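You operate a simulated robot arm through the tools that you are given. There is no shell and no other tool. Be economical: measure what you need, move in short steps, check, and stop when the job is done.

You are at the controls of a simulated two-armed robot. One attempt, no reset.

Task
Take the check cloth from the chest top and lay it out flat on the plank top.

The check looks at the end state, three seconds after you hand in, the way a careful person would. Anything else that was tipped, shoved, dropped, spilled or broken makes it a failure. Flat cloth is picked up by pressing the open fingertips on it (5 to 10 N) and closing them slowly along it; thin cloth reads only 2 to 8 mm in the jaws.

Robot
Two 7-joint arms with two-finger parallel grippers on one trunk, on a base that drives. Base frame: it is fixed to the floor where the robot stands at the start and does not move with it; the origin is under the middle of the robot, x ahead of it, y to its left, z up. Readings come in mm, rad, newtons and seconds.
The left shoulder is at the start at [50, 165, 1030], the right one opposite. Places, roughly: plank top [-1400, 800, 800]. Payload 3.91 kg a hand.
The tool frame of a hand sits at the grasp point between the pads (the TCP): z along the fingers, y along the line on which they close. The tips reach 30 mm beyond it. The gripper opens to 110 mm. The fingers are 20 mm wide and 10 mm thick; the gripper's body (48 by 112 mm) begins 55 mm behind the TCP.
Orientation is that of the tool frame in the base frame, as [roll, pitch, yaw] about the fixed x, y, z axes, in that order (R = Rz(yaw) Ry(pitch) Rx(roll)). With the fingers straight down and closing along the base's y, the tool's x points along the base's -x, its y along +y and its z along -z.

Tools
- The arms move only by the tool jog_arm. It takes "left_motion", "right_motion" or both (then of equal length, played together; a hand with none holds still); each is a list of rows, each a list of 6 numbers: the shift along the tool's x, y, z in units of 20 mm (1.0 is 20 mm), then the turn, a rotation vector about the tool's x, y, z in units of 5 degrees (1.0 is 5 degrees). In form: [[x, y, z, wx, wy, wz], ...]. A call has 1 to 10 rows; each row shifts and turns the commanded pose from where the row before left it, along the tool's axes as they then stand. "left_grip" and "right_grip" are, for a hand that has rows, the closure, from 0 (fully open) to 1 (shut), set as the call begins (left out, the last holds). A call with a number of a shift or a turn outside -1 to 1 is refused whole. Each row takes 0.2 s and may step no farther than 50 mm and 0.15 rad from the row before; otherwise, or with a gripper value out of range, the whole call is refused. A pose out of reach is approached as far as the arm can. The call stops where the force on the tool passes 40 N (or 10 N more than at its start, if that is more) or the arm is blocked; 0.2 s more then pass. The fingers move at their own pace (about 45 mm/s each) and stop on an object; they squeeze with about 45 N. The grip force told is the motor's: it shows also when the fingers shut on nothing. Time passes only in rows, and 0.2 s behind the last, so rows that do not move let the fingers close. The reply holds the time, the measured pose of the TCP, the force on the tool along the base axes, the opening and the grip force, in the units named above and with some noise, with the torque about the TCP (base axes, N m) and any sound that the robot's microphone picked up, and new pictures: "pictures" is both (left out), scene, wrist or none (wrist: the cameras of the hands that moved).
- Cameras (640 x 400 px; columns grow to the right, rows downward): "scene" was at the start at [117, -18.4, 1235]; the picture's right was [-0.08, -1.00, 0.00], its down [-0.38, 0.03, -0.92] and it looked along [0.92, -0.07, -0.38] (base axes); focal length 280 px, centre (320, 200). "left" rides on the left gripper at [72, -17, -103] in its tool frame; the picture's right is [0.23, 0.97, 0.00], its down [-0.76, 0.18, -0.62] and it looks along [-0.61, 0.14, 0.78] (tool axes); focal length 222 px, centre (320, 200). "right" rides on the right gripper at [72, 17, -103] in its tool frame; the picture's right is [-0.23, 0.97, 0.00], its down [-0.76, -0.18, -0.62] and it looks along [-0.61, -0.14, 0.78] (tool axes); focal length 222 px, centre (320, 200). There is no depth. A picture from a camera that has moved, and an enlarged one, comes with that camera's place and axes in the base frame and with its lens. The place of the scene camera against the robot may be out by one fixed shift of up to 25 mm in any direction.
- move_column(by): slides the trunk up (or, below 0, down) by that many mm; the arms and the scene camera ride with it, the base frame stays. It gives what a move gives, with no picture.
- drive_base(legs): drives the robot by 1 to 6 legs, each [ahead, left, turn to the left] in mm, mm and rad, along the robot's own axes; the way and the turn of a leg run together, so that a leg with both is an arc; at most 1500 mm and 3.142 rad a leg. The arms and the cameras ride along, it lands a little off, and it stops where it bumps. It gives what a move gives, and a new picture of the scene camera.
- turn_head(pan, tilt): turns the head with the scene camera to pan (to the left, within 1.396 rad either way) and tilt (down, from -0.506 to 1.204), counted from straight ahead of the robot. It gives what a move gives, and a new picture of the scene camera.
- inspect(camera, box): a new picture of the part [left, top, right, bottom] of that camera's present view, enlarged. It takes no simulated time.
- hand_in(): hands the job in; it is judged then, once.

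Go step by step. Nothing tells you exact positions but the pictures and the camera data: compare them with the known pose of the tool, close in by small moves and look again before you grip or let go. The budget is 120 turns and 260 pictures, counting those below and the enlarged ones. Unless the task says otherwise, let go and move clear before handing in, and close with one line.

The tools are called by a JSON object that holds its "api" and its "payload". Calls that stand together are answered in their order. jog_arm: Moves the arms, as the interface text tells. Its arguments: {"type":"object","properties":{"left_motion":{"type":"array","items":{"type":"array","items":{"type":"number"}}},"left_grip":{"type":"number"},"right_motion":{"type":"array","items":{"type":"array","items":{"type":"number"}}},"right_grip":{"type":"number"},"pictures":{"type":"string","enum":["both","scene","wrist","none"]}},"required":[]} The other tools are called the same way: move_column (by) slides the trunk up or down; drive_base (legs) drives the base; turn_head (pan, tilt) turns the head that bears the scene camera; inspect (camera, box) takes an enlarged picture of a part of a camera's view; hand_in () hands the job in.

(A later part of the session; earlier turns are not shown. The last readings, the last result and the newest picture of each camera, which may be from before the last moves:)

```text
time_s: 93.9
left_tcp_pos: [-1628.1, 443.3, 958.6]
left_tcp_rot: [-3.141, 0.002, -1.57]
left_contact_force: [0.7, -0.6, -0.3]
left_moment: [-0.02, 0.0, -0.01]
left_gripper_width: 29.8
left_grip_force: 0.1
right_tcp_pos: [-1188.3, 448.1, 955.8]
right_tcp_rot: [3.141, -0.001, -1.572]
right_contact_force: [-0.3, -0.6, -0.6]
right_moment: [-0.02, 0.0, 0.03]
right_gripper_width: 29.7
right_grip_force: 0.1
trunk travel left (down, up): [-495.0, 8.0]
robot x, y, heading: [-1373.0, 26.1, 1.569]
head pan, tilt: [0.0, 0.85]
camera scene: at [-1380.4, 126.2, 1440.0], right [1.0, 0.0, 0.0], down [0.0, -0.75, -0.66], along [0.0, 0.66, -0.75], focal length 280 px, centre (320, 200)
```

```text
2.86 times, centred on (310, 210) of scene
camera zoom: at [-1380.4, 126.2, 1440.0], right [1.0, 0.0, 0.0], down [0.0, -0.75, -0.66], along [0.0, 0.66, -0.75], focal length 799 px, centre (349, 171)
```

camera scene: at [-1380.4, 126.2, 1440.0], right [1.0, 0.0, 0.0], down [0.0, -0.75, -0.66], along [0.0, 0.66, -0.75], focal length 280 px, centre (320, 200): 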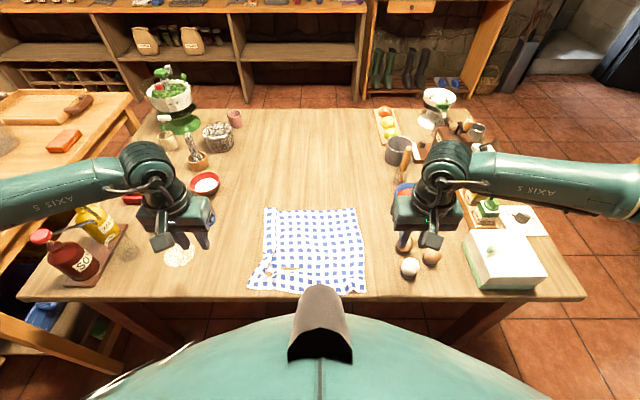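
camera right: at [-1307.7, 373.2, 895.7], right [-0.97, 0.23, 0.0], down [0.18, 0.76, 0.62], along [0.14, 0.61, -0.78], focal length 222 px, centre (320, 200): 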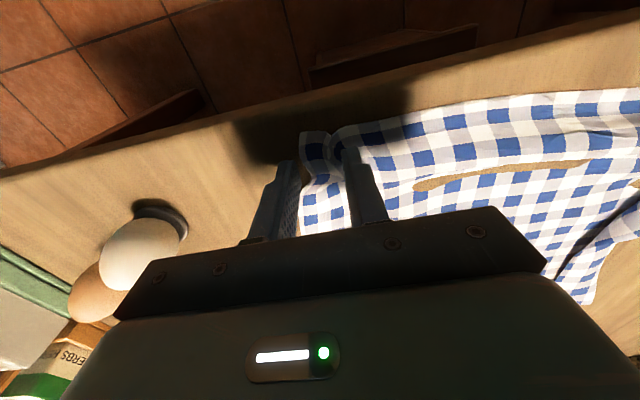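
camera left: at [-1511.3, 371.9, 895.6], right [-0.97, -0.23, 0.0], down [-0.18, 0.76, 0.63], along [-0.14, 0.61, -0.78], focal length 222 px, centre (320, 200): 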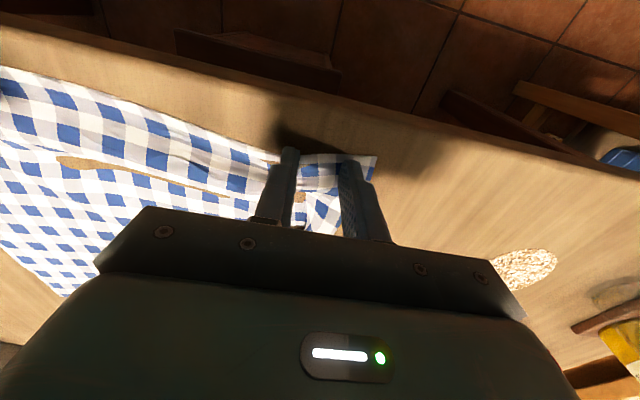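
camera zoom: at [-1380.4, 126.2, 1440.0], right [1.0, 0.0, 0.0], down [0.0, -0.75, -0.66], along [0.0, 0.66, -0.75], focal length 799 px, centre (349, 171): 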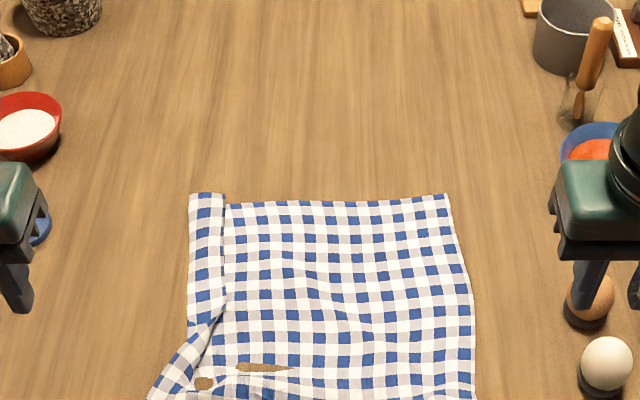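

The cloth is down with a margin to the edge, but its left side has a ~35 mm fold and the near edge has small wrinkles. I'll look closer.

{"api": "inspect", "payload": {"camera": "scene", "box": [235, 195, 385, 305]}}

{"api": "inspect", "payload": {"camera": "left", "box": [0, 0, 640, 400]}}

{"api": "inspect", "payload": {"camera": "right", "box": [0, 0, 640, 400]}}

```text
3.64 times, centred on (310, 250) of scene
camera zoom: at [-1380.4, 126.2, 1440.0], right [1.0, 0.0, 0.0], down [0.0, -0.75, -0.66], along [0.0, 0.66, -0.75], focal length 1017 px, centre (356, 18)
```

zoom: 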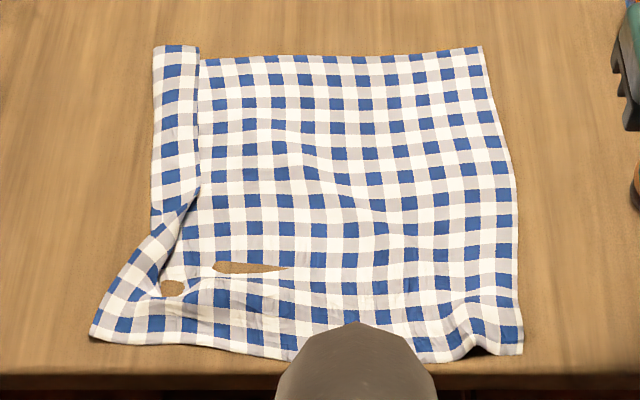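

```text
1.00 times, centred on (320, 200) of left
camera zoom: at [-1610.8, 372.6, 1062.6], right [-0.97, -0.23, 0.0], down [-0.18, 0.76, 0.62], along [-0.14, 0.61, -0.78], focal length 222 px, centre (320, 200)
```

zoom: 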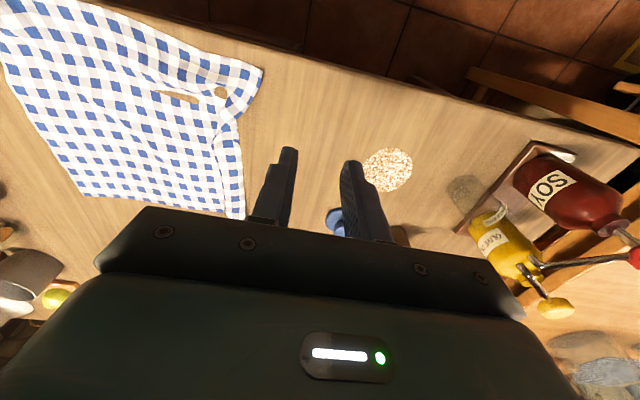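

```text
1.00 times, centred on (320, 200) of right
camera zoom: at [-1204.9, 376.0, 1060.4], right [-0.97, 0.23, 0.0], down [0.18, 0.76, 0.62], along [0.14, 0.61, -0.78], focal length 222 px, centre (320, 200)
```

zoom: 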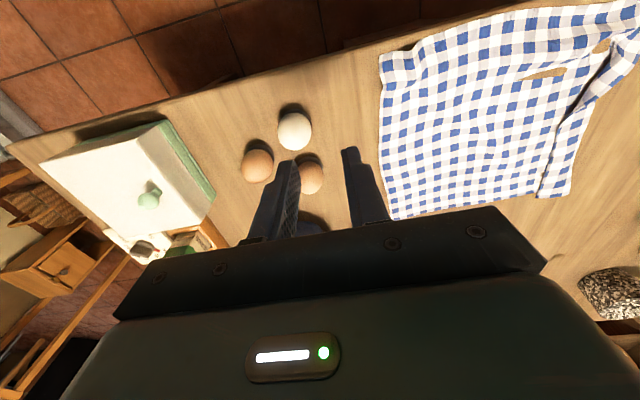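

{"api": "inspect", "payload": {"camera": "scene", "box": [245, 200, 305, 245]}}

{"api": "inspect", "payload": {"camera": "left", "box": [140, 40, 300, 230]}}

{"api": "inspect", "payload": {"camera": "right", "box": [500, 30, 640, 210]}}

```text
8.89 times, centred on (275, 222) of scene
camera zoom: at [-1380.4, 126.2, 1440.0], right [1.0, 0.0, 0.0], down [0.0, -0.75, -0.66], along [0.0, 0.66, -0.75], focal length 2485 px, centre (720, 0)
```

zoom: 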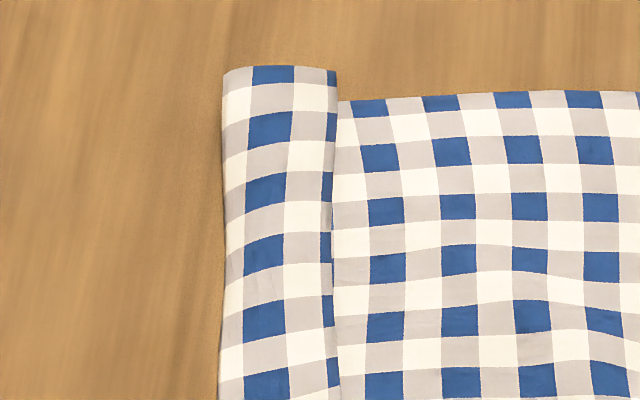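

```text
2.11 times, centred on (220, 135) of left
camera zoom: at [-1610.8, 372.6, 1062.6], right [-0.97, -0.23, 0.0], down [-0.18, 0.76, 0.62], along [-0.14, 0.61, -0.78], focal length 468 px, centre (530, 337)
```

zoom: 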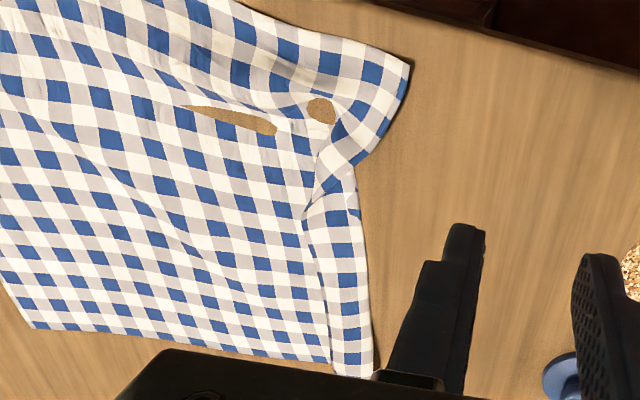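

```text
2.22 times, centred on (570, 120) of right
camera zoom: at [-1204.9, 376.0, 1060.4], right [-0.97, 0.23, 0.0], down [0.18, 0.76, 0.62], along [0.14, 0.61, -0.78], focal length 494 px, centre (-236, 378)
```

zoom: 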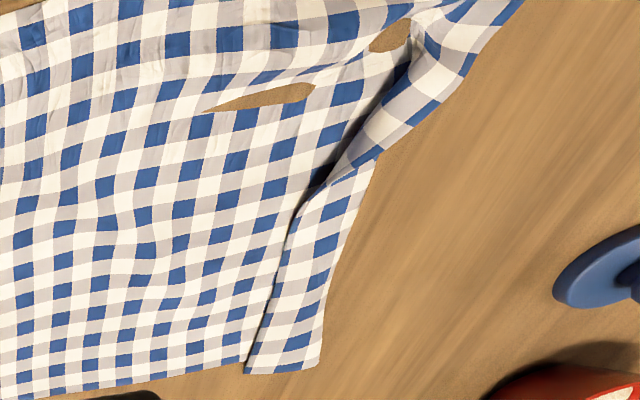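

The left side has a ~39 mm flap folded on top, from y≈515 to the far edge; free edge at x≈−1495. I'll hold the sheet down with the right hand and sweep the flap outward with the left fingertips.

{"api": "jog_arm", "payload": {"left_motion": [[-1, -0.79, 0, 0, 0, 0], [-1, -0.79, 0, 0, 0, 0], [-1, -0.79, 0, 0, 0, 0], [-1, -0.79, 0, 0, 0, 0], [-1, -0.79, 0, 0, 0, 0], [-1, -0.79, 0, 0, 0, 0], [-1, -0.79, 0, 0, 0, 0], [-1, -0.79, 0, 0, 0, 0], [-1, -0.79, 0, 0, 0, 0], [-1, -0.79, 0, 0, 0, 0]], "right_motion": [[-0.76, 0.66, 0, 0, 0, 0], [-0.76, 0.66, 0, 0, 0, 0], [-0.76, 0.66, 0, 0, 0, 0], [-0.76, 0.66, 0, 0, 0, 0], [-0.76, 0.66, 0, 0, 0, 0], [-0.76, 0.66, 0, 0, 0, 0], [-0.76, 0.66, 0, 0, 0, 0], [-0.76, 0.66, 0, 0, 0, 0], [-0.76, 0.66, 0, 0, 0, 0], [-0.76, 0.66, 0, 0, 0, 0]], "left_grip": 1.0, "pictures": "both"}}

```text
time_s: 96.1
left_tcp_pos: [-1471.2, 644.7, 958.1]
left_tcp_rot: [3.141, 0.002, -1.573]
left_contact_force: [-0.3, 0.4, -0.8]
left_moment: [-0.02, 0.01, 0.01]
left_gripper_width: 0.1
left_grip_force: 37.5
right_tcp_pos: [-1322.7, 599.4, 957.1]
right_tcp_rot: [3.141, 0.001, -1.57]
right_contact_force: [0.2, -0.4, -0.8]
right_moment: [0.03, 0.02, -0.05]
right_gripper_width: 29.9
right_grip_force: 0.1
trunk travel left (down, up): [-495.0, 8.0]
robot x, y, heading: [-1375.3, 27.5, 1.57]
head pan, tilt: [0.0, 0.85]
camera scene: at [-1380.2, 126.5, 1439.9], right [1.0, 0.0, 0.0], down [0.0, -0.75, -0.66], along [0.0, 0.66, -0.75], focal length 280 px, centre (320, 200)
camera right: at [-1339.0, 526.0, 1060.2], right [-0.97, 0.23, 0.0], down [0.18, 0.76, 0.62], along [0.14, 0.61, -0.78], focal length 222 px, centre (320, 200)
camera left: at [-1454.3, 572.3, 1062.0], right [-0.97, -0.23, 0.0], down [-0.18, 0.76, 0.63], along [-0.14, 0.61, -0.78], focal length 222 px, centre (320, 200)
```

scene: 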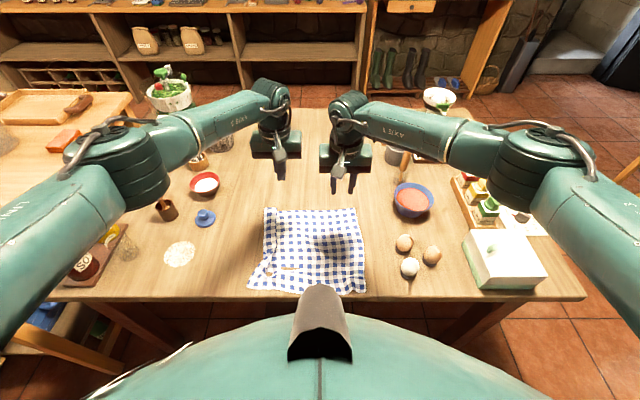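
right: 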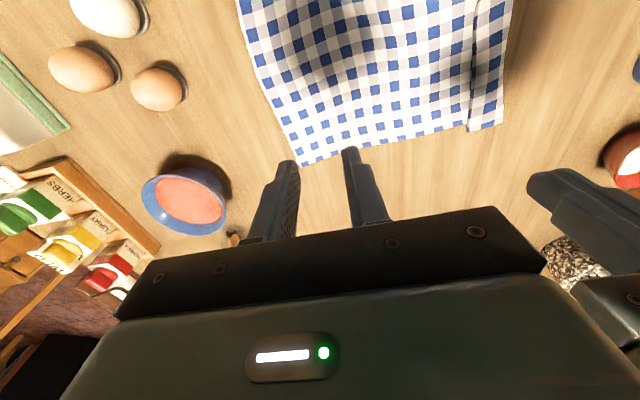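
left: 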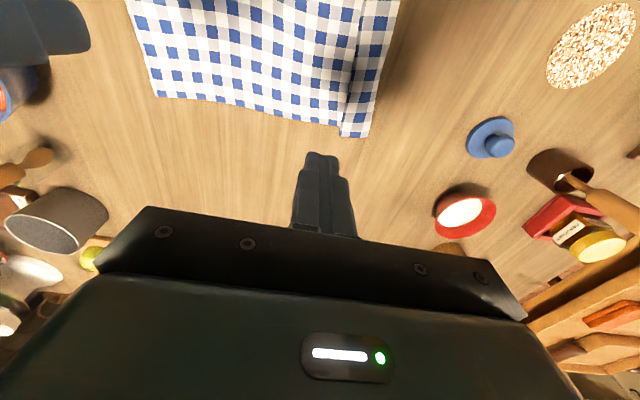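

Positions check: free edge x≈−1505, far hem y≈680. I'll lower both hands toward the cloth.

{"api": "jog_arm", "payload": {"left_motion": [[0, 0, 1, 0, 0, 0], [0, 0, 1, 0, 0, 0], [0, 0, 1, 0, 0, 0], [0, 0, 1, 0, 0, 0], [0, 0, 1, 0, 0, 0], [0, 0, 1, 0, 0, 0], [0, 0, 1, 0, 0, 0], [0, 0, 0.7, 0, 0, 0], [0, 0, 0, 0, 0, 0]], "right_motion": [[0, 0, 1, 0, 0, 0], [0, 0, 1, 0, 0, 0], [0, 0, 1, 0, 0, 0], [0, 0, 1, 0, 0, 0], [0, 0, 1, 0, 0, 0], [0, 0, 1, 0, 0, 0], [0, 0, 1, 0, 0, 0], [0, 0, 0.8, 0, 0, 0], [0, 0, 0, 0, 0, 0]], "pictures": "both"}}

```text
time_s: 98.1
left_tcp_pos: [-1477.6, 616.0, 821.5]
left_tcp_rot: [3.14, 0.001, -1.571]
left_contact_force: [-0.1, -1.0, 0.7]
left_moment: [-0.01, 0.0, 0.02]
left_gripper_width: 0.1
left_grip_force: 38.3
left hand out of reach, approached as far as the arm can: row 4, 5, 6, 7, 8
right_tcp_pos: [-1320.5, 592.2, 807.8]
right_tcp_rot: [-3.141, -0.001, -1.572]
right_contact_force: [-0.4, 0.0, 0.5]
right_moment: [0.02, -0.01, 0.02]
right_gripper_width: 29.6
right_grip_force: 0.1
right hand out of reach, approached as far as the arm can: row 8
trunk travel left (down, up): [-495.0, 8.0]
robot x, y, heading: [-1376.0, 28.7, 1.569]
head pan, tilt: [0.0, 0.85]
camera scene: at [-1380.4, 126.1, 1440.0], right [1.0, 0.0, 0.0], down [0.0, -0.75, -0.66], along [0.0, 0.66, -0.75], focal length 280 px, centre (320, 200)
camera right: at [-1336.3, 519.3, 912.1], right [-0.97, 0.23, 0.0], down [0.18, 0.76, 0.62], along [0.14, 0.61, -0.78], focal length 222 px, centre (320, 200)
camera left: at [-1460.7, 544.5, 926.5], right [-0.97, -0.23, 0.0], down [-0.18, 0.76, 0.62], along [-0.14, 0.61, -0.78], focal length 222 px, centre (320, 200)
```

scene: 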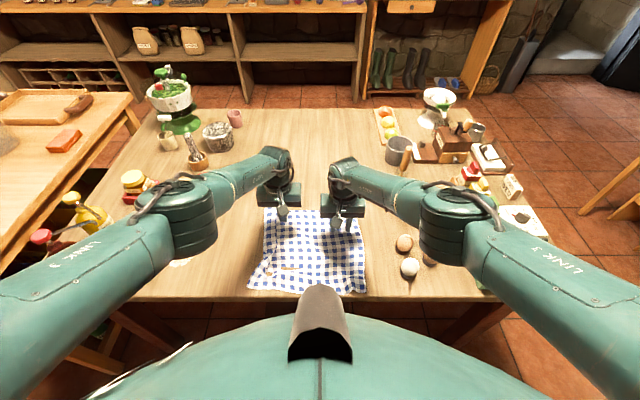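
right: 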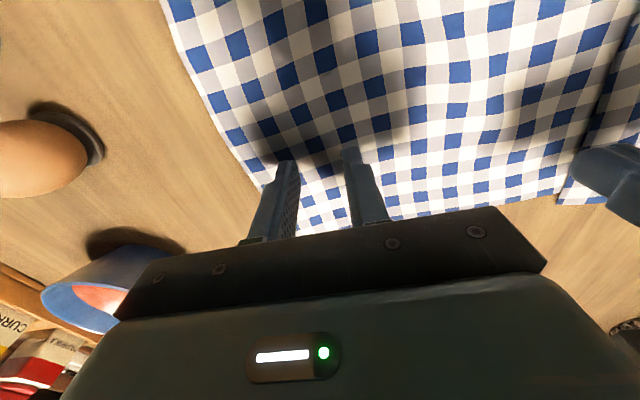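
left: 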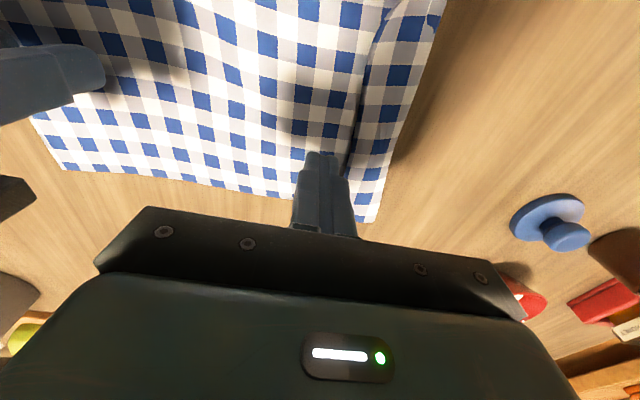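

The arms run short of reach that far out at low height. I'll come back to y≈575, mid-flap, and go down there.

{"api": "jog_arm", "payload": {"left_motion": [[0.7, 0, 0, 0, 0, 0], [0.7, 0, 0, 0, 0, 0], [0.6, 0, 0.2, 0, 0, 0], [0, 0, 0.5, 0, 0, 0], [0, 0, 0.5, 0, 0, 0], [0, 0, 0, 0, 0, 0]], "right_motion": [[0.5, 0, 0, 0, 0, 0], [0.5, 0, 0, 0, 0, 0], [0, 0, 0.2, 0, 0, 0], [0, 0, 0.25, 0, 0, 0], [0, 0, 0.1, 0, 0, 0], [0, 0, 0, 0, 0, 0]], "pictures": "none"}}

```text
time_s: 99.5
left_tcp_pos: [-1475.0, 575.8, 799.0]
left_tcp_rot: [3.142, 0.002, -1.572]
left_contact_force: [0.7, -0.2, -0.3]
left_moment: [-0.01, -0.01, 0.02]
left_gripper_width: 0.0
left_grip_force: 38.1
right_tcp_pos: [-1320.8, 571.8, 798.0]
right_tcp_rot: [-3.141, 0.0, -1.572]
right_contact_force: [-0.4, -0.2, 0.2]
right_moment: [0.01, 0.0, 0.01]
right_gripper_width: 29.8
right_grip_force: 0.1
trunk travel left (down, up): [-495.0, 8.0]
robot x, y, heading: [-1373.3, 28.1, 1.571]
head pan, tilt: [0.0, 0.85]
```

{"api": "jog_arm", "payload": {"left_motion": [[0, 0, 0.15, 0, 0, 0], [0, 0, 0.1, 0, 0, 0], [0, 0, 0, 0, 0, 0]], "right_motion": [[0, 0, 0.15, 0, 0, 0], [0, 0, 0.15, 0, 0, 0], [0, 0, 0, 0, 0, 0]], "pictures": "wrist"}}

```text
time_s: 100.3
left_tcp_pos: [-1477.6, 576.6, 794.2]
left_tcp_rot: [-3.141, 0.002, -1.572]
left_contact_force: [-0.8, -0.6, 0.1]
left_moment: [0.01, -0.01, -0.02]
left_gripper_width: 0.0
left_grip_force: 37.8
right_tcp_pos: [-1321.4, 572.4, 790.9]
right_tcp_rot: [-3.141, -0.001, -1.571]
right_contact_force: [0.3, 0.4, 0.0]
right_moment: [-0.03, 0.0, -0.03]
right_gripper_width: 29.8
right_grip_force: 0.1
trunk travel left (down, up): [-495.0, 8.0]
robot x, y, heading: [-1376.3, 28.9, 1.569]
head pan, tilt: [0.0, 0.85]
camera right: at [-1338.0, 499.3, 895.6], right [-0.97, 0.23, 0.0], down [0.18, 0.76, 0.62], along [0.14, 0.61, -0.78], focal length 222 px, centre (320, 200)
camera left: at [-1458.8, 505.2, 898.0], right [-0.97, -0.23, 0.0], down [-0.18, 0.76, 0.62], along [-0.14, 0.61, -0.78], focal length 222 px, centre (320, 200)
```

right: 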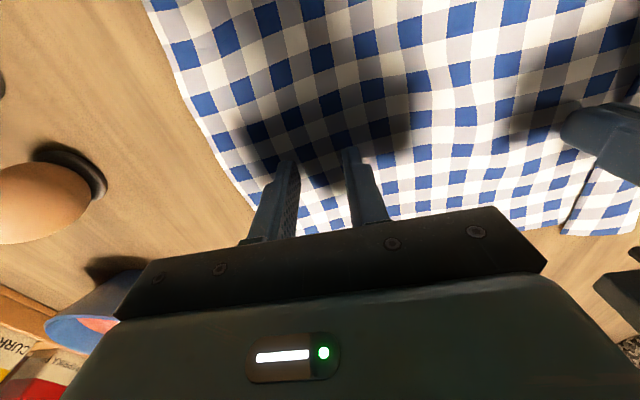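
left: 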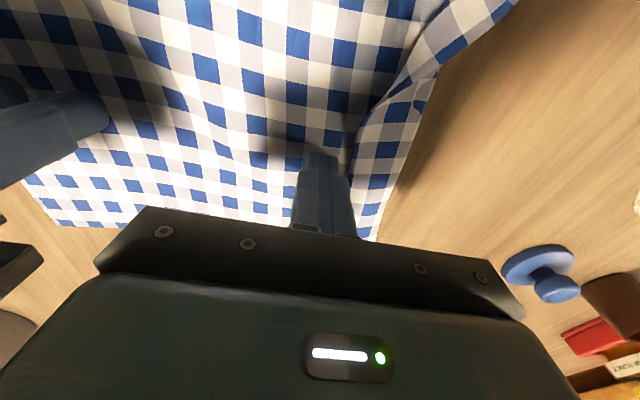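

{"api": "jog_arm", "payload": {"left_motion": [[0, 0, 0.1, 0, 0, 0], [0, 0, 0.08, 0, 0, 0], [0, 0, 0, 0, 0, 0]], "right_motion": [[0, 0, 0.08, 0, 0, 0], [0, 0, 0.05, 0, 0, 0], [0, 0, 0, 0, 0, 0]], "pictures": "none"}}

```text
time_s: 101.1
left_tcp_pos: [-1476.7, 576.3, 791.7]
left_tcp_rot: [-3.141, 0.004, -1.573]
left_contact_force: [-0.1, 1.9, 8.6]
left_moment: [0.04, 0.0, 0.0]
left_gripper_width: 0.2
left_grip_force: 37.9
right_tcp_pos: [-1320.5, 572.0, 791.0]
right_tcp_rot: [3.14, 0.003, -1.571]
right_contact_force: [-1.7, 2.0, 11.4]
right_moment: [0.02, -0.05, 0.02]
right_gripper_width: 29.6
right_grip_force: 0.0
trunk travel left (down, up): [-495.0, 8.0]
robot x, y, heading: [-1376.4, 31.5, 1.571]
head pan, tilt: [0.0, 0.85]
```

Both tips are on the cloth. I'll lighten the left slightly and sweep it left.

{"api": "jog_arm", "payload": {"left_motion": [[0, 0, -0.03, 0, 0, 0], [0, 0.5, 0, 0, 0, 0], [0, 0.5, 0, 0, 0, 0], [0, 0.5, 0, 0, 0, 0], [0, 0.5, 0, 0, 0, 0]], "pictures": "wrist"}}

```text
time_s: 102.3
left_tcp_pos: [-1517.1, 576.4, 790.9]
left_tcp_rot: [-3.14, 0.005, -1.57]
left_contact_force: [6.0, -0.2, 8.2]
left_moment: [-0.06, -0.19, 0.01]
left_gripper_width: 0.2
left_grip_force: 37.9
right_tcp_pos: [-1321.6, 571.1, 791.1]
right_tcp_rot: [3.141, 0.004, -1.57]
right_contact_force: [-4.8, 3.4, 16.5]
right_moment: [0.15, -0.03, 0.05]
right_gripper_width: 30.1
right_grip_force: 0.5
trunk travel left (down, up): [-495.0, 8.0]
robot x, y, heading: [-1377.6, 28.9, 1.571]
head pan, tilt: [0.0, 0.85]
camera left: at [-1498.7, 503.3, 895.2], right [-0.97, -0.23, 0.0], down [-0.18, 0.76, 0.63], along [-0.14, 0.61, -0.78], focal length 222 px, centre (320, 200)
```

left: 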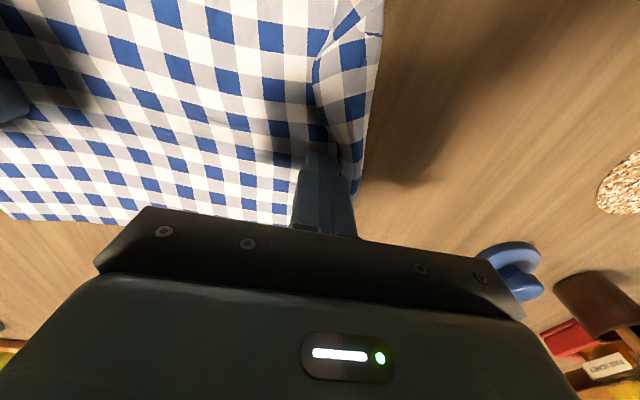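

{"api": "jog_arm", "payload": {"left_motion": [[0, 0.5, 0, 0, 0, 0], [0, 0.5, 0, 0, 0, 0], [0, 0.5, 0, 0, 0, 0], [0, 0.5, 0, 0, 0, 0]], "pictures": "wrist"}}

```text
time_s: 103.3
left_tcp_pos: [-1555.9, 576.5, 790.7]
left_tcp_rot: [-3.14, 0.007, -1.572]
left_contact_force: [9.0, 0.1, 14.3]
left_moment: [-0.06, -0.21, 0.05]
left_gripper_width: 0.1
left_grip_force: 38.0
right_tcp_pos: [-1321.1, 571.0, 791.1]
right_tcp_rot: [3.139, 0.005, -1.571]
right_contact_force: [-6.2, 4.9, 15.5]
right_moment: [0.09, 0.04, 0.05]
right_gripper_width: 29.4
right_grip_force: 0.0
trunk travel left (down, up): [-495.0, 8.0]
robot x, y, heading: [-1374.2, 28.0, 1.569]
head pan, tilt: [0.0, 0.85]
camera left: at [-1538.0, 504.2, 895.2], right [-0.97, -0.23, 0.0], down [-0.18, 0.76, 0.63], along [-0.14, 0.61, -0.78], focal length 222 px, centre (320, 200)
```

left: 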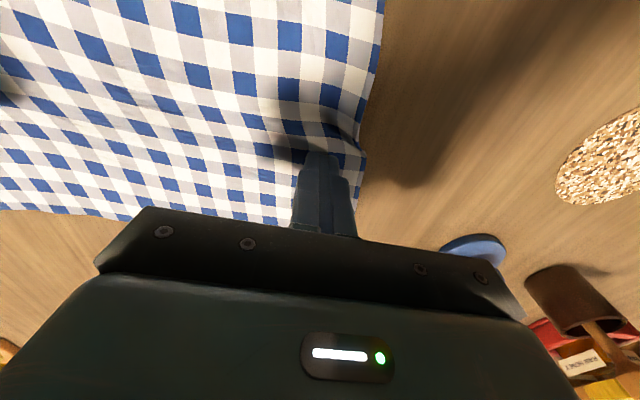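

The flap looks unfolded along here. I'll lift both hands and check.

{"api": "jog_arm", "payload": {"left_motion": [[0, 0.3, 0, 0, 0, 0], [0, 0, -0.5, 0, 0, 0], [0, 0, -1, 0, 0, 0], [0, 0, -1, 0, 0, 0], [0.5, 0.5, -1, 0, 0, 0], [1, 0.7, -1, 0, 0, 0], [1, 0.7, -1, 0, 0, 0], [1, 0.7, -1, 0, 0, 0]], "right_motion": [[0, 0, 0, 0, 0, 0], [0, 0, -0.5, 0, 0, 0], [0, 0, -1, 0, 0, 0], [0, 0, -1, 0, 0, 0], [0.5, -0.5, -1, 0, 0, 0], [1, -0.7, -1, 0, 0, 0], [1, -0.7, -1, 0, 0, 0], [1, -0.7, -1, 0, 0, 0]], "pictures": "scene"}}

{"api": "inspect", "payload": {"camera": "scene", "box": [235, 195, 385, 305]}}

```text
time_s: 105.1
left_tcp_pos: [-1616.4, 502.8, 921.3]
left_tcp_rot: [-3.141, 0.004, -1.57]
left_contact_force: [0.3, 0.1, 0.4]
left_moment: [0.01, 0.01, 0.0]
left_gripper_width: 0.0
left_grip_force: 37.6
right_tcp_pos: [-1268.1, 499.5, 922.3]
right_tcp_rot: [3.141, 0.001, -1.572]
right_contact_force: [-0.5, 0.8, 1.0]
right_moment: [0.03, -0.05, -0.03]
right_gripper_width: 29.9
right_grip_force: 0.1
trunk travel left (down, up): [-495.0, 8.0]
robot x, y, heading: [-1374.2, 29.6, 1.573]
head pan, tilt: [0.0, 0.85]
camera scene: at [-1380.4, 125.1, 1440.1], right [1.0, 0.0, 0.0], down [0.0, -0.75, -0.66], along [0.0, 0.66, -0.75], focal length 280 px, centre (320, 200)
```

scene: 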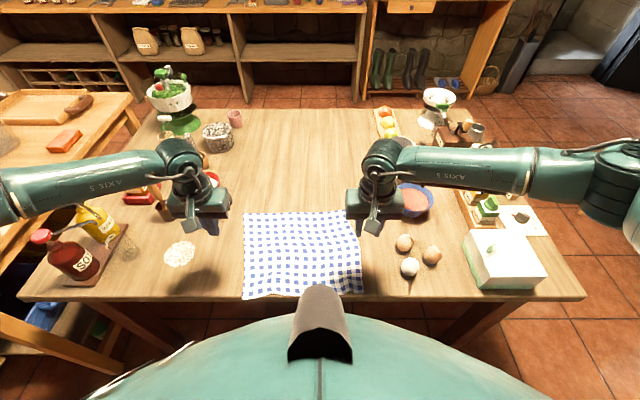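

```text
3.64 times, centred on (310, 250) of scene
camera zoom: at [-1380.4, 125.1, 1440.1], right [1.0, 0.0, 0.0], down [0.0, -0.75, -0.66], along [0.0, 0.66, -0.75], focal length 1017 px, centre (356, 18)
```

zoom: 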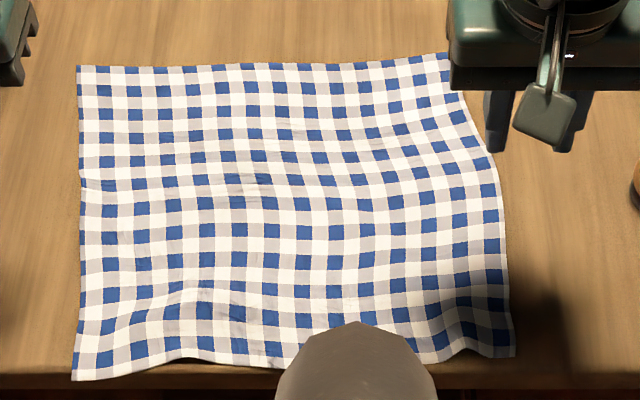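

The flap is out and the cloth is nearly flat. The near-left corner is close to the table edge, so I'll check it closely.

{"api": "inspect", "payload": {"camera": "scene", "box": [235, 265, 315, 315]}}

{"api": "inspect", "payload": {"camera": "left", "box": [0, 0, 640, 400]}}

{"api": "inspect", "payload": {"camera": "right", "box": [240, 0, 640, 250]}}

```text
8.00 times, centred on (275, 290) of scene
camera zoom: at [-1380.4, 125.1, 1440.1], right [1.0, 0.0, 0.0], down [0.0, -0.75, -0.66], along [0.0, 0.66, -0.75], focal length 2236 px, centre (680, -520)
```

zoom: 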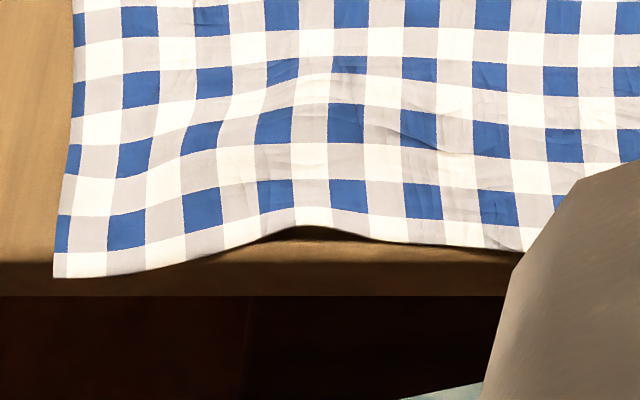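

```text
1.00 times, centred on (320, 200) of left
camera zoom: at [-1598.1, 430.1, 1026.2], right [-0.97, -0.23, 0.0], down [-0.18, 0.76, 0.63], along [-0.14, 0.61, -0.78], focal length 222 px, centre (320, 200)
```

zoom: 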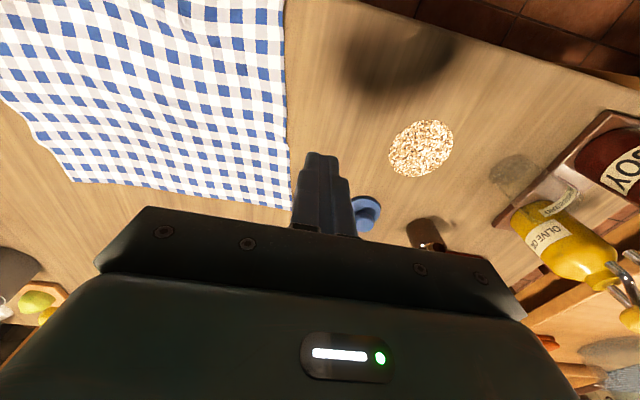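

```text
1.60 times, centred on (440, 125) of right
camera zoom: at [-1285.1, 427.2, 1025.3], right [-0.97, 0.23, 0.0], down [0.18, 0.76, 0.62], along [0.14, 0.61, -0.78], focal length 355 px, centre (128, 320)
```

zoom: 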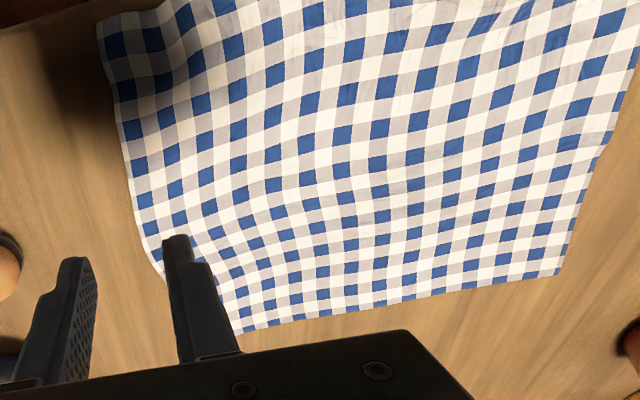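

The near-left corner is about 5 mm over the table edge and the cloth is slightly rotated. I'll press on the far part with both hands, fingers tilted forward for reach, and slide the cloth inward, a bit more on the left.

{"api": "jog_arm", "payload": {"left_motion": [[-0.61, -0.58, 0.25, 0, -0.6, 0], [-0.596, -0.58, 0.282, 0, -0.6, 0], [-0.581, -0.58, 0.312, 0, -0.6, 0], [-0.563, -0.58, 0.342, 0, -0.6, 0], [-0.545, -0.58, 0.371, 0, -0.6, 0], [-0.525, -0.58, 0.4, 0, -0.6, 0], [-0.503, -0.58, 0.426, 0, -0.6, 0], [-0.48, -0.58, 0.452, 0, -0.6, 0], [-0.456, -0.58, 0.477, 0, -0.6, 0], [-0.43, -0.58, 0.5, 0, -0.6, 0]], "right_motion": [[-0.61, 0.26, 0.25, 0, -0.6, 0], [-0.596, 0.26, 0.282, 0, -0.6, 0], [-0.581, 0.26, 0.312, 0, -0.6, 0], [-0.563, 0.26, 0.342, 0, -0.6, 0], [-0.545, 0.26, 0.371, 0, -0.6, 0], [-0.525, 0.26, 0.4, 0, -0.6, 0], [-0.503, 0.26, 0.426, 0, -0.6, 0], [-0.48, 0.26, 0.452, 0, -0.6, 0], [-0.456, 0.26, 0.477, 0, -0.6, 0], [-0.43, 0.26, 0.5, 0, -0.6, 0]], "left_grip": 0.6, "right_grip": 0.6, "pictures": "both"}}

```text
time_s: 107.3
left_tcp_pos: [-1500.1, 629.5, 873.4]
left_tcp_rot: [3.141, 0.525, -1.572]
left_contact_force: [1.1, 0.2, 0.1]
left_moment: [0.02, 0.0, -0.02]
left_gripper_width: 44.1
left_grip_force: 0.1
right_tcp_pos: [-1319.4, 624.4, 870.8]
right_tcp_rot: [3.14, 0.525, -1.571]
right_contact_force: [-0.6, -0.3, -0.9]
right_moment: [-0.03, 0.02, 0.01]
right_gripper_width: 44.0
right_grip_force: 0.1
trunk travel left (down, up): [-495.0, 8.0]
robot x, y, heading: [-1377.9, 26.1, 1.57]
head pan, tilt: [0.0, 0.85]
camera scene: at [-1380.4, 126.4, 1440.0], right [1.0, 0.0, 0.0], down [0.0, -0.75, -0.66], along [0.0, 0.66, -0.75], focal length 280 px, centre (320, 200)
camera right: at [-1336.6, 509.3, 924.5], right [-0.97, 0.2, 0.11], down [0.18, 0.35, 0.92], along [0.14, 0.92, -0.37], focal length 222 px, centre (320, 200)
camera left: at [-1481.6, 514.7, 927.0], right [-0.97, -0.2, -0.11], down [-0.18, 0.35, 0.92], along [-0.14, 0.92, -0.37], focal length 222 px, centre (320, 200)
```

scene: 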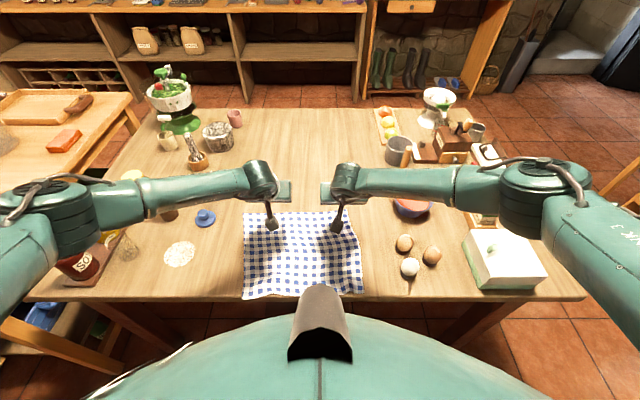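
right: 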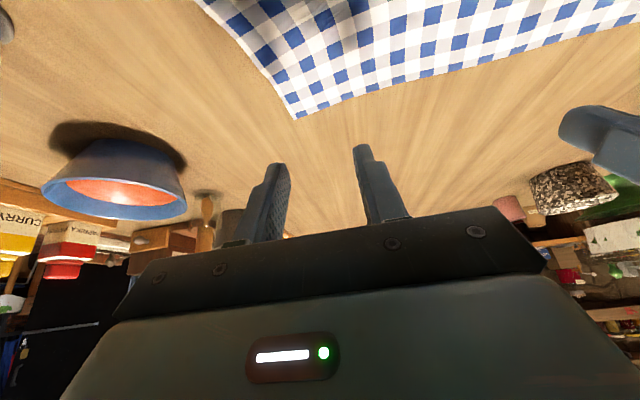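
left: 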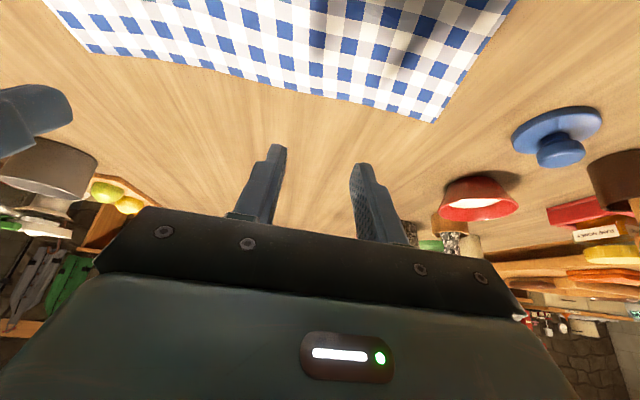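

{"api": "jog_arm", "payload": {"left_motion": [[0.375, 0.4, 0.65, 0, 0, 0], [0.375, 0.4, 0.65, 0, 0, 0], [0.375, 0.4, 0.65, 0, 0, 0], [0.375, 0.4, 0.65, 0, 0, 0], [0.3, 0.4, 0.52, 0, 0, 0], [0, 0, 0, 0, 0, 0]], "right_motion": [[0.375, 0.2, 0.65, 0, 0, 0], [0.375, 0.2, 0.65, 0, 0, 0], [0.375, 0.2, 0.65, 0, 0, 0], [0.375, 0.2, 0.65, 0, 0, 0], [0.3, 0.2, 0.52, 0, 0, 0], [0, 0, 0, 0, 0, 0]], "pictures": "wrist"}}

```text
time_s: 108.7
left_tcp_pos: [-1539.2, 630.1, 798.5]
left_tcp_rot: [3.141, 0.524, -1.573]
left_contact_force: [-0.3, 0.0, 0.1]
left_moment: [-0.01, -0.01, 0.01]
left_gripper_width: 43.8
left_grip_force: 0.1
right_tcp_pos: [-1340.6, 623.1, 798.9]
right_tcp_rot: [3.14, 0.524, -1.57]
right_contact_force: [0.0, 0.5, 0.2]
right_moment: [-0.01, -0.03, 0.02]
right_gripper_width: 43.8
right_grip_force: 0.1
trunk travel left (down, up): [-495.0, 8.0]
robot x, y, heading: [-1377.8, 28.9, 1.572]
head pan, tilt: [0.0, 0.85]
camera right: at [-1357.4, 509.2, 852.8], right [-0.97, 0.2, 0.11], down [0.18, 0.35, 0.92], along [0.14, 0.92, -0.37], focal length 222 px, centre (320, 200)
camera left: at [-1522.4, 514.7, 852.5], right [-0.97, -0.2, -0.11], down [-0.18, 0.35, 0.92], along [-0.14, 0.92, -0.37], focal length 222 px, centre (320, 200)
```

right: 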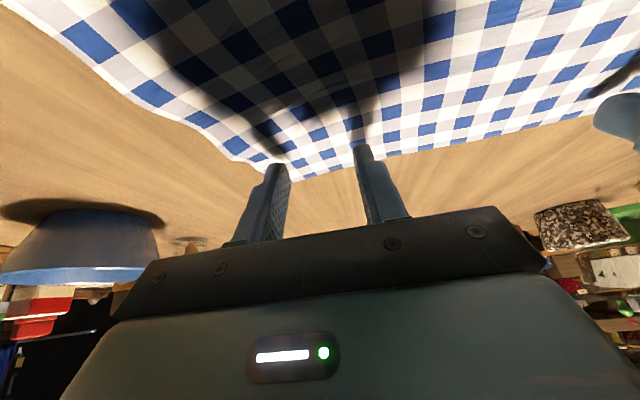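
left: 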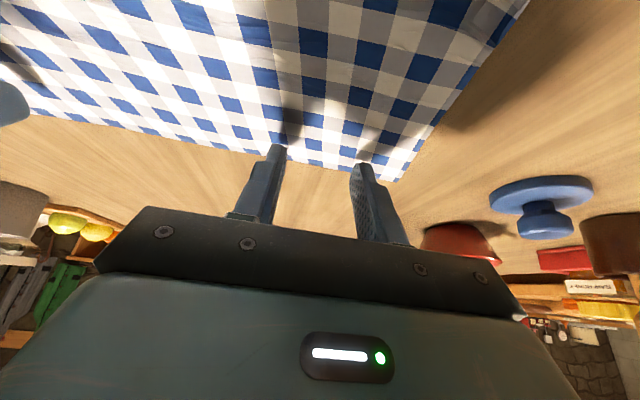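

{"api": "jog_arm", "payload": {"left_motion": [[0.52, 0, -0.3, 0, 0, 0], [0.05, 0, 0.087, 0, 0, 0], [0.05, 0, 0.087, 0, 0, 0], [0.05, 0, 0.087, 0, 0, 0], [0, 0, 0, 0, 0, 0]], "right_motion": [[0.7, 0, -0.4, 0, 0, 0], [0.05, 0, 0.087, 0, 0, 0], [0.05, 0, 0.087, 0, 0, 0], [0.05, 0, 0.087, 0, 0, 0], [0, 0, 0, 0, 0, 0]], "pictures": "none"}}

```text
time_s: 109.9
left_tcp_pos: [-1539.3, 616.1, 791.9]
left_tcp_rot: [-3.141, 0.526, -1.572]
left_contact_force: [0.3, -0.2, 0.6]
left_moment: [-0.02, 0.0, 0.02]
left_gripper_width: 43.9
left_grip_force: 0.1
right_tcp_pos: [-1340.9, 606.8, 792.0]
right_tcp_rot: [3.141, 0.524, -1.571]
right_contact_force: [0.8, -1.0, 0.0]
right_moment: [-0.01, -0.01, 0.01]
right_gripper_width: 43.7
right_grip_force: 0.1
trunk travel left (down, up): [-495.0, 8.0]
robot x, y, heading: [-1372.0, 30.5, 1.568]
head pan, tilt: [0.0, 0.85]
```

{"api": "jog_arm", "payload": {"left_motion": [[0.05, 0, 0.087, 0, 0, 0], [0.05, 0, 0.087, 0, 0, 0], [0, 0, 0, 0, 0, 0]], "right_motion": [[0.05, 0, 0.087, 0, 0, 0], [0.05, 0, 0.087, 0, 0, 0], [0, 0, 0, 0, 0, 0]], "pictures": "none"}}

```text
time_s: 110.7
left_tcp_pos: [-1540.0, 615.5, 793.4]
left_tcp_rot: [3.141, 0.533, -1.571]
left_contact_force: [0.1, 2.3, 11.4]
left_moment: [0.14, 0.11, -0.02]
left_gripper_width: 44.0
left_grip_force: 0.0
right_tcp_pos: [-1340.9, 607.0, 791.8]
right_tcp_rot: [3.139, 0.53, -1.571]
right_contact_force: [1.3, -3.2, 22.3]
right_moment: [0.06, -0.02, -0.01]
right_gripper_width: 43.9
right_grip_force: 0.1
trunk travel left (down, up): [-495.0, 8.0]
robot x, y, heading: [-1374.9, 30.4, 1.57]
head pan, tilt: [0.0, 0.85]
```

{"api": "jog_arm", "payload": {"left_motion": [[-0.26, 0, 0.15, 0, 0, 0], [-0.26, 0, 0.15, 0, 0, 0], [-0.26, 0, 0.15, 0, 0, 0], [-0.26, 0, 0.15, 0, 0, 0], [-0.26, 0, 0.15, 0, 0, 0], [-0.26, 0, 0.15, 0, 0, 0]], "right_motion": [[-0.16, 0, 0.06, 0, 0, 0], [-0.147, 0, 0.085, 0, 0, 0], [-0.147, 0, 0.085, 0, 0, 0], [-0.147, 0, 0.085, 0, 0, 0], [-0.147, 0, 0.085, 0, 0, 0], [-0.147, 0, 0.085, 0, 0, 0]], "pictures": "wrist"}}

{"api": "inspect", "payload": {"camera": "scene", "box": [235, 195, 385, 305]}}

```text
time_s: 112.1
left_tcp_pos: [-1538.4, 650.0, 790.7]
left_tcp_rot: [-3.141, 0.533, -1.57]
left_contact_force: [0.4, -6.6, 24.4]
left_moment: [-0.01, 0.14, 0.01]
left_gripper_width: 44.3
left_grip_force: 0.0
right_tcp_pos: [-1339.7, 624.7, 791.8]
right_tcp_rot: [3.141, 0.528, -1.572]
right_contact_force: [-0.1, -3.9, 16.9]
right_moment: [-0.04, 0.0, 0.02]
right_gripper_width: 44.1
right_grip_force: 0.0
trunk travel left (down, up): [-495.0, 8.0]
robot x, y, heading: [-1373.9, 28.9, 1.573]
head pan, tilt: [0.0, 0.85]
camera right: at [-1355.7, 510.0, 845.1], right [-0.97, 0.2, 0.12], down [0.18, 0.34, 0.92], along [0.14, 0.92, -0.37], focal length 222 px, centre (320, 200)
camera left: at [-1521.0, 536.2, 845.1], right [-0.97, -0.2, -0.11], down [-0.18, 0.34, 0.92], along [-0.14, 0.92, -0.37], focal length 222 px, centre (320, 200)
```

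right: 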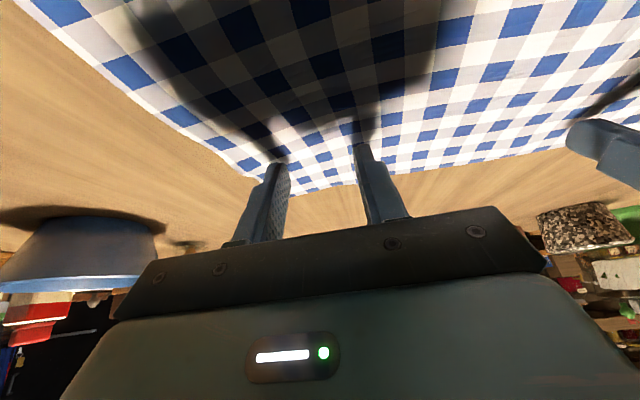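
left: 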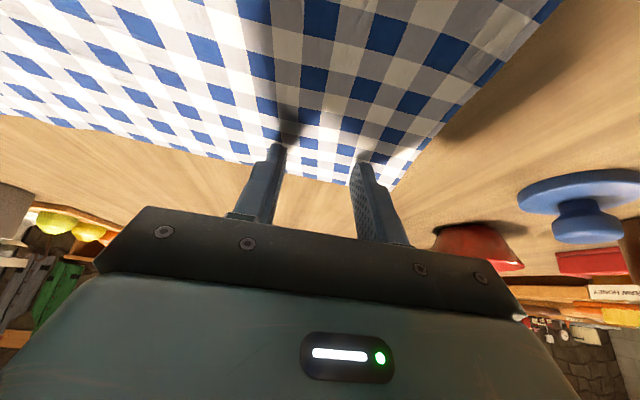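

```text
3.64 times, centred on (310, 250) of scene
camera zoom: at [-1379.7, 120.3, 1440.6], right [1.0, 0.0, 0.0], down [0.0, -0.75, -0.66], along [0.0, 0.66, -0.75], focal length 1017 px, centre (356, 18)
```

zoom: 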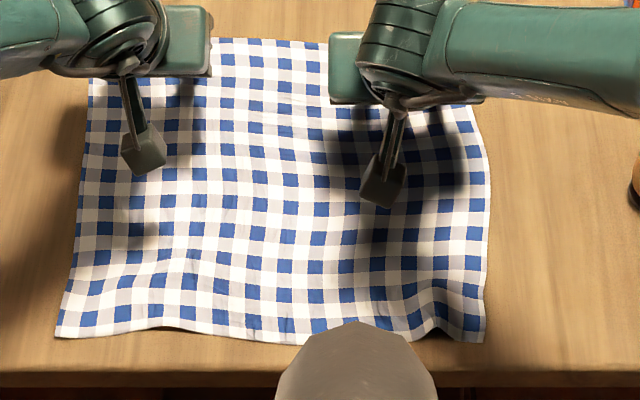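

It slid inward nicely: the near hem is now clear of the edge and squared up. I'll lift straight off and check.

{"api": "jog_arm", "payload": {"left_motion": [[-0.25, 0, -0.433, 0, 0, 0], [-0.5, 0, -0.866, 0, 0, 0], [-0.5, 0, -0.866, 0, 0, 0], [-0.5, 0, -0.866, 0, 0, 0], [0.36, 0.6, -0.95, 0, 0.6, 0], [0.4, 0.6, -0.95, 0, 0.6, 0], [0.5, 0.6, -0.95, 0, 0.6, 0], [0.6, 0.6, -0.95, 0, 0.6, 0], [0.7, 0.6, -0.95, 0, 0.6, 0], [0.8, 0.6, -0.95, 0, 0.6, 0]], "right_motion": [[-0.25, 0, -0.433, 0, 0, 0], [-0.5, 0, -0.866, 0, 0, 0], [-0.5, 0, -0.866, 0, 0, 0], [-0.5, 0, -0.866, 0, 0, 0], [0.36, -0.6, -0.95, 0, 0.6, 0], [0.4, -0.6, -0.95, 0, 0.6, 0], [0.5, -0.6, -0.95, 0, 0.6, 0], [0.6, -0.6, -0.95, 0, 0.6, 0], [0.7, -0.6, -0.95, 0, 0.6, 0], [0.8, -0.6, -0.95, 0, 0.6, 0]], "pictures": "scene"}}

{"api": "inspect", "payload": {"camera": "scene", "box": [235, 195, 385, 305]}}

{"api": "inspect", "payload": {"camera": "left", "box": [0, 0, 640, 400]}}

{"api": "inspect", "payload": {"camera": "right", "box": [0, 0, 640, 400]}}

```text
time_s: 114.3
left_tcp_pos: [-1611.6, 543.0, 940.0]
left_tcp_rot: [-3.141, 0.211, -1.574]
left_contact_force: [-1.3, 1.5, 0.3]
left_moment: [0.04, 0.0, 0.0]
left_gripper_width: 44.1
left_grip_force: 0.2
right_tcp_pos: [-1268.2, 524.0, 939.5]
right_tcp_rot: [-3.141, 0.209, -1.571]
right_contact_force: [0.1, -0.2, 0.4]
right_moment: [0.04, 0.0, -0.01]
right_gripper_width: 44.2
right_grip_force: 0.0
trunk travel left (down, up): [-495.0, 8.0]
robot x, y, heading: [-1377.7, 26.1, 1.568]
head pan, tilt: [0.0, 0.85]
camera scene: at [-1380.3, 125.4, 1440.0], right [1.0, 0.0, 0.0], down [0.0, -0.75, -0.66], along [0.0, 0.66, -0.75], focal length 280 px, centre (320, 200)
```

scene: 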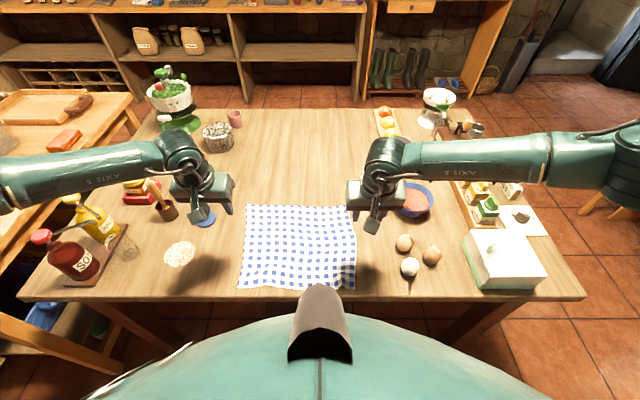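

```text
3.64 times, centred on (310, 250) of scene
camera zoom: at [-1380.3, 125.4, 1440.0], right [1.0, 0.0, 0.0], down [0.0, -0.75, -0.66], along [0.0, 0.66, -0.75], focal length 1017 px, centre (356, 18)
```

zoom: 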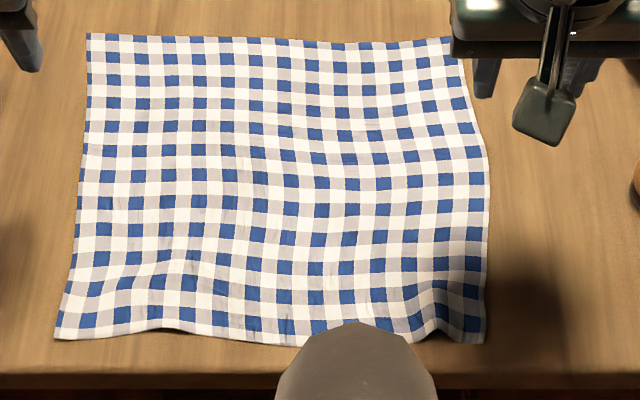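

```text
1.00 times, centred on (320, 200) of left
camera zoom: at [-1594.0, 451.6, 1028.2], right [-0.97, -0.22, -0.05], down [-0.18, 0.61, 0.77], along [-0.14, 0.76, -0.64], focal length 222 px, centre (320, 200)
```

zoom: 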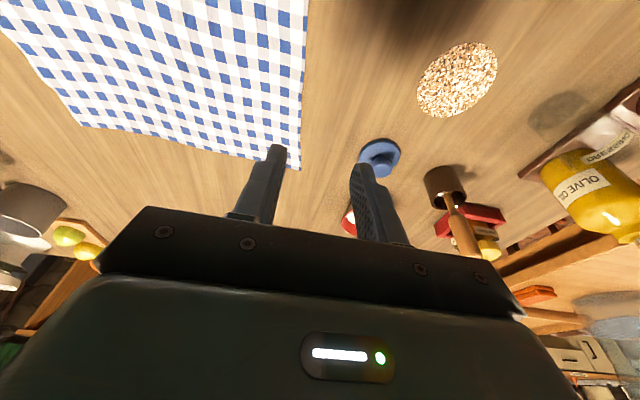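

```text
1.00 times, centred on (320, 200) of right
camera zoom: at [-1284.7, 431.4, 1026.5], right [-0.97, 0.22, 0.05], down [0.18, 0.62, 0.77], along [0.14, 0.76, -0.64], focal length 222 px, centre (320, 200)
```

zoom: 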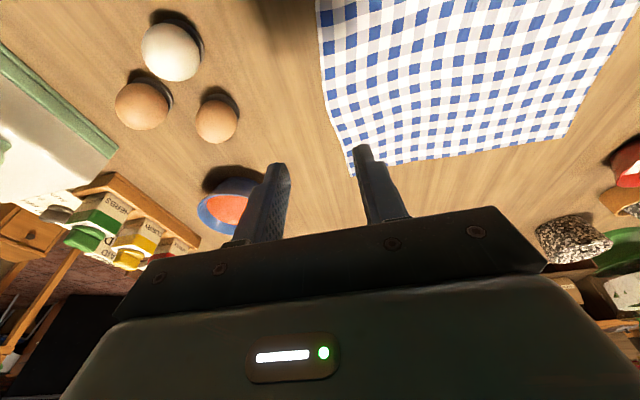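

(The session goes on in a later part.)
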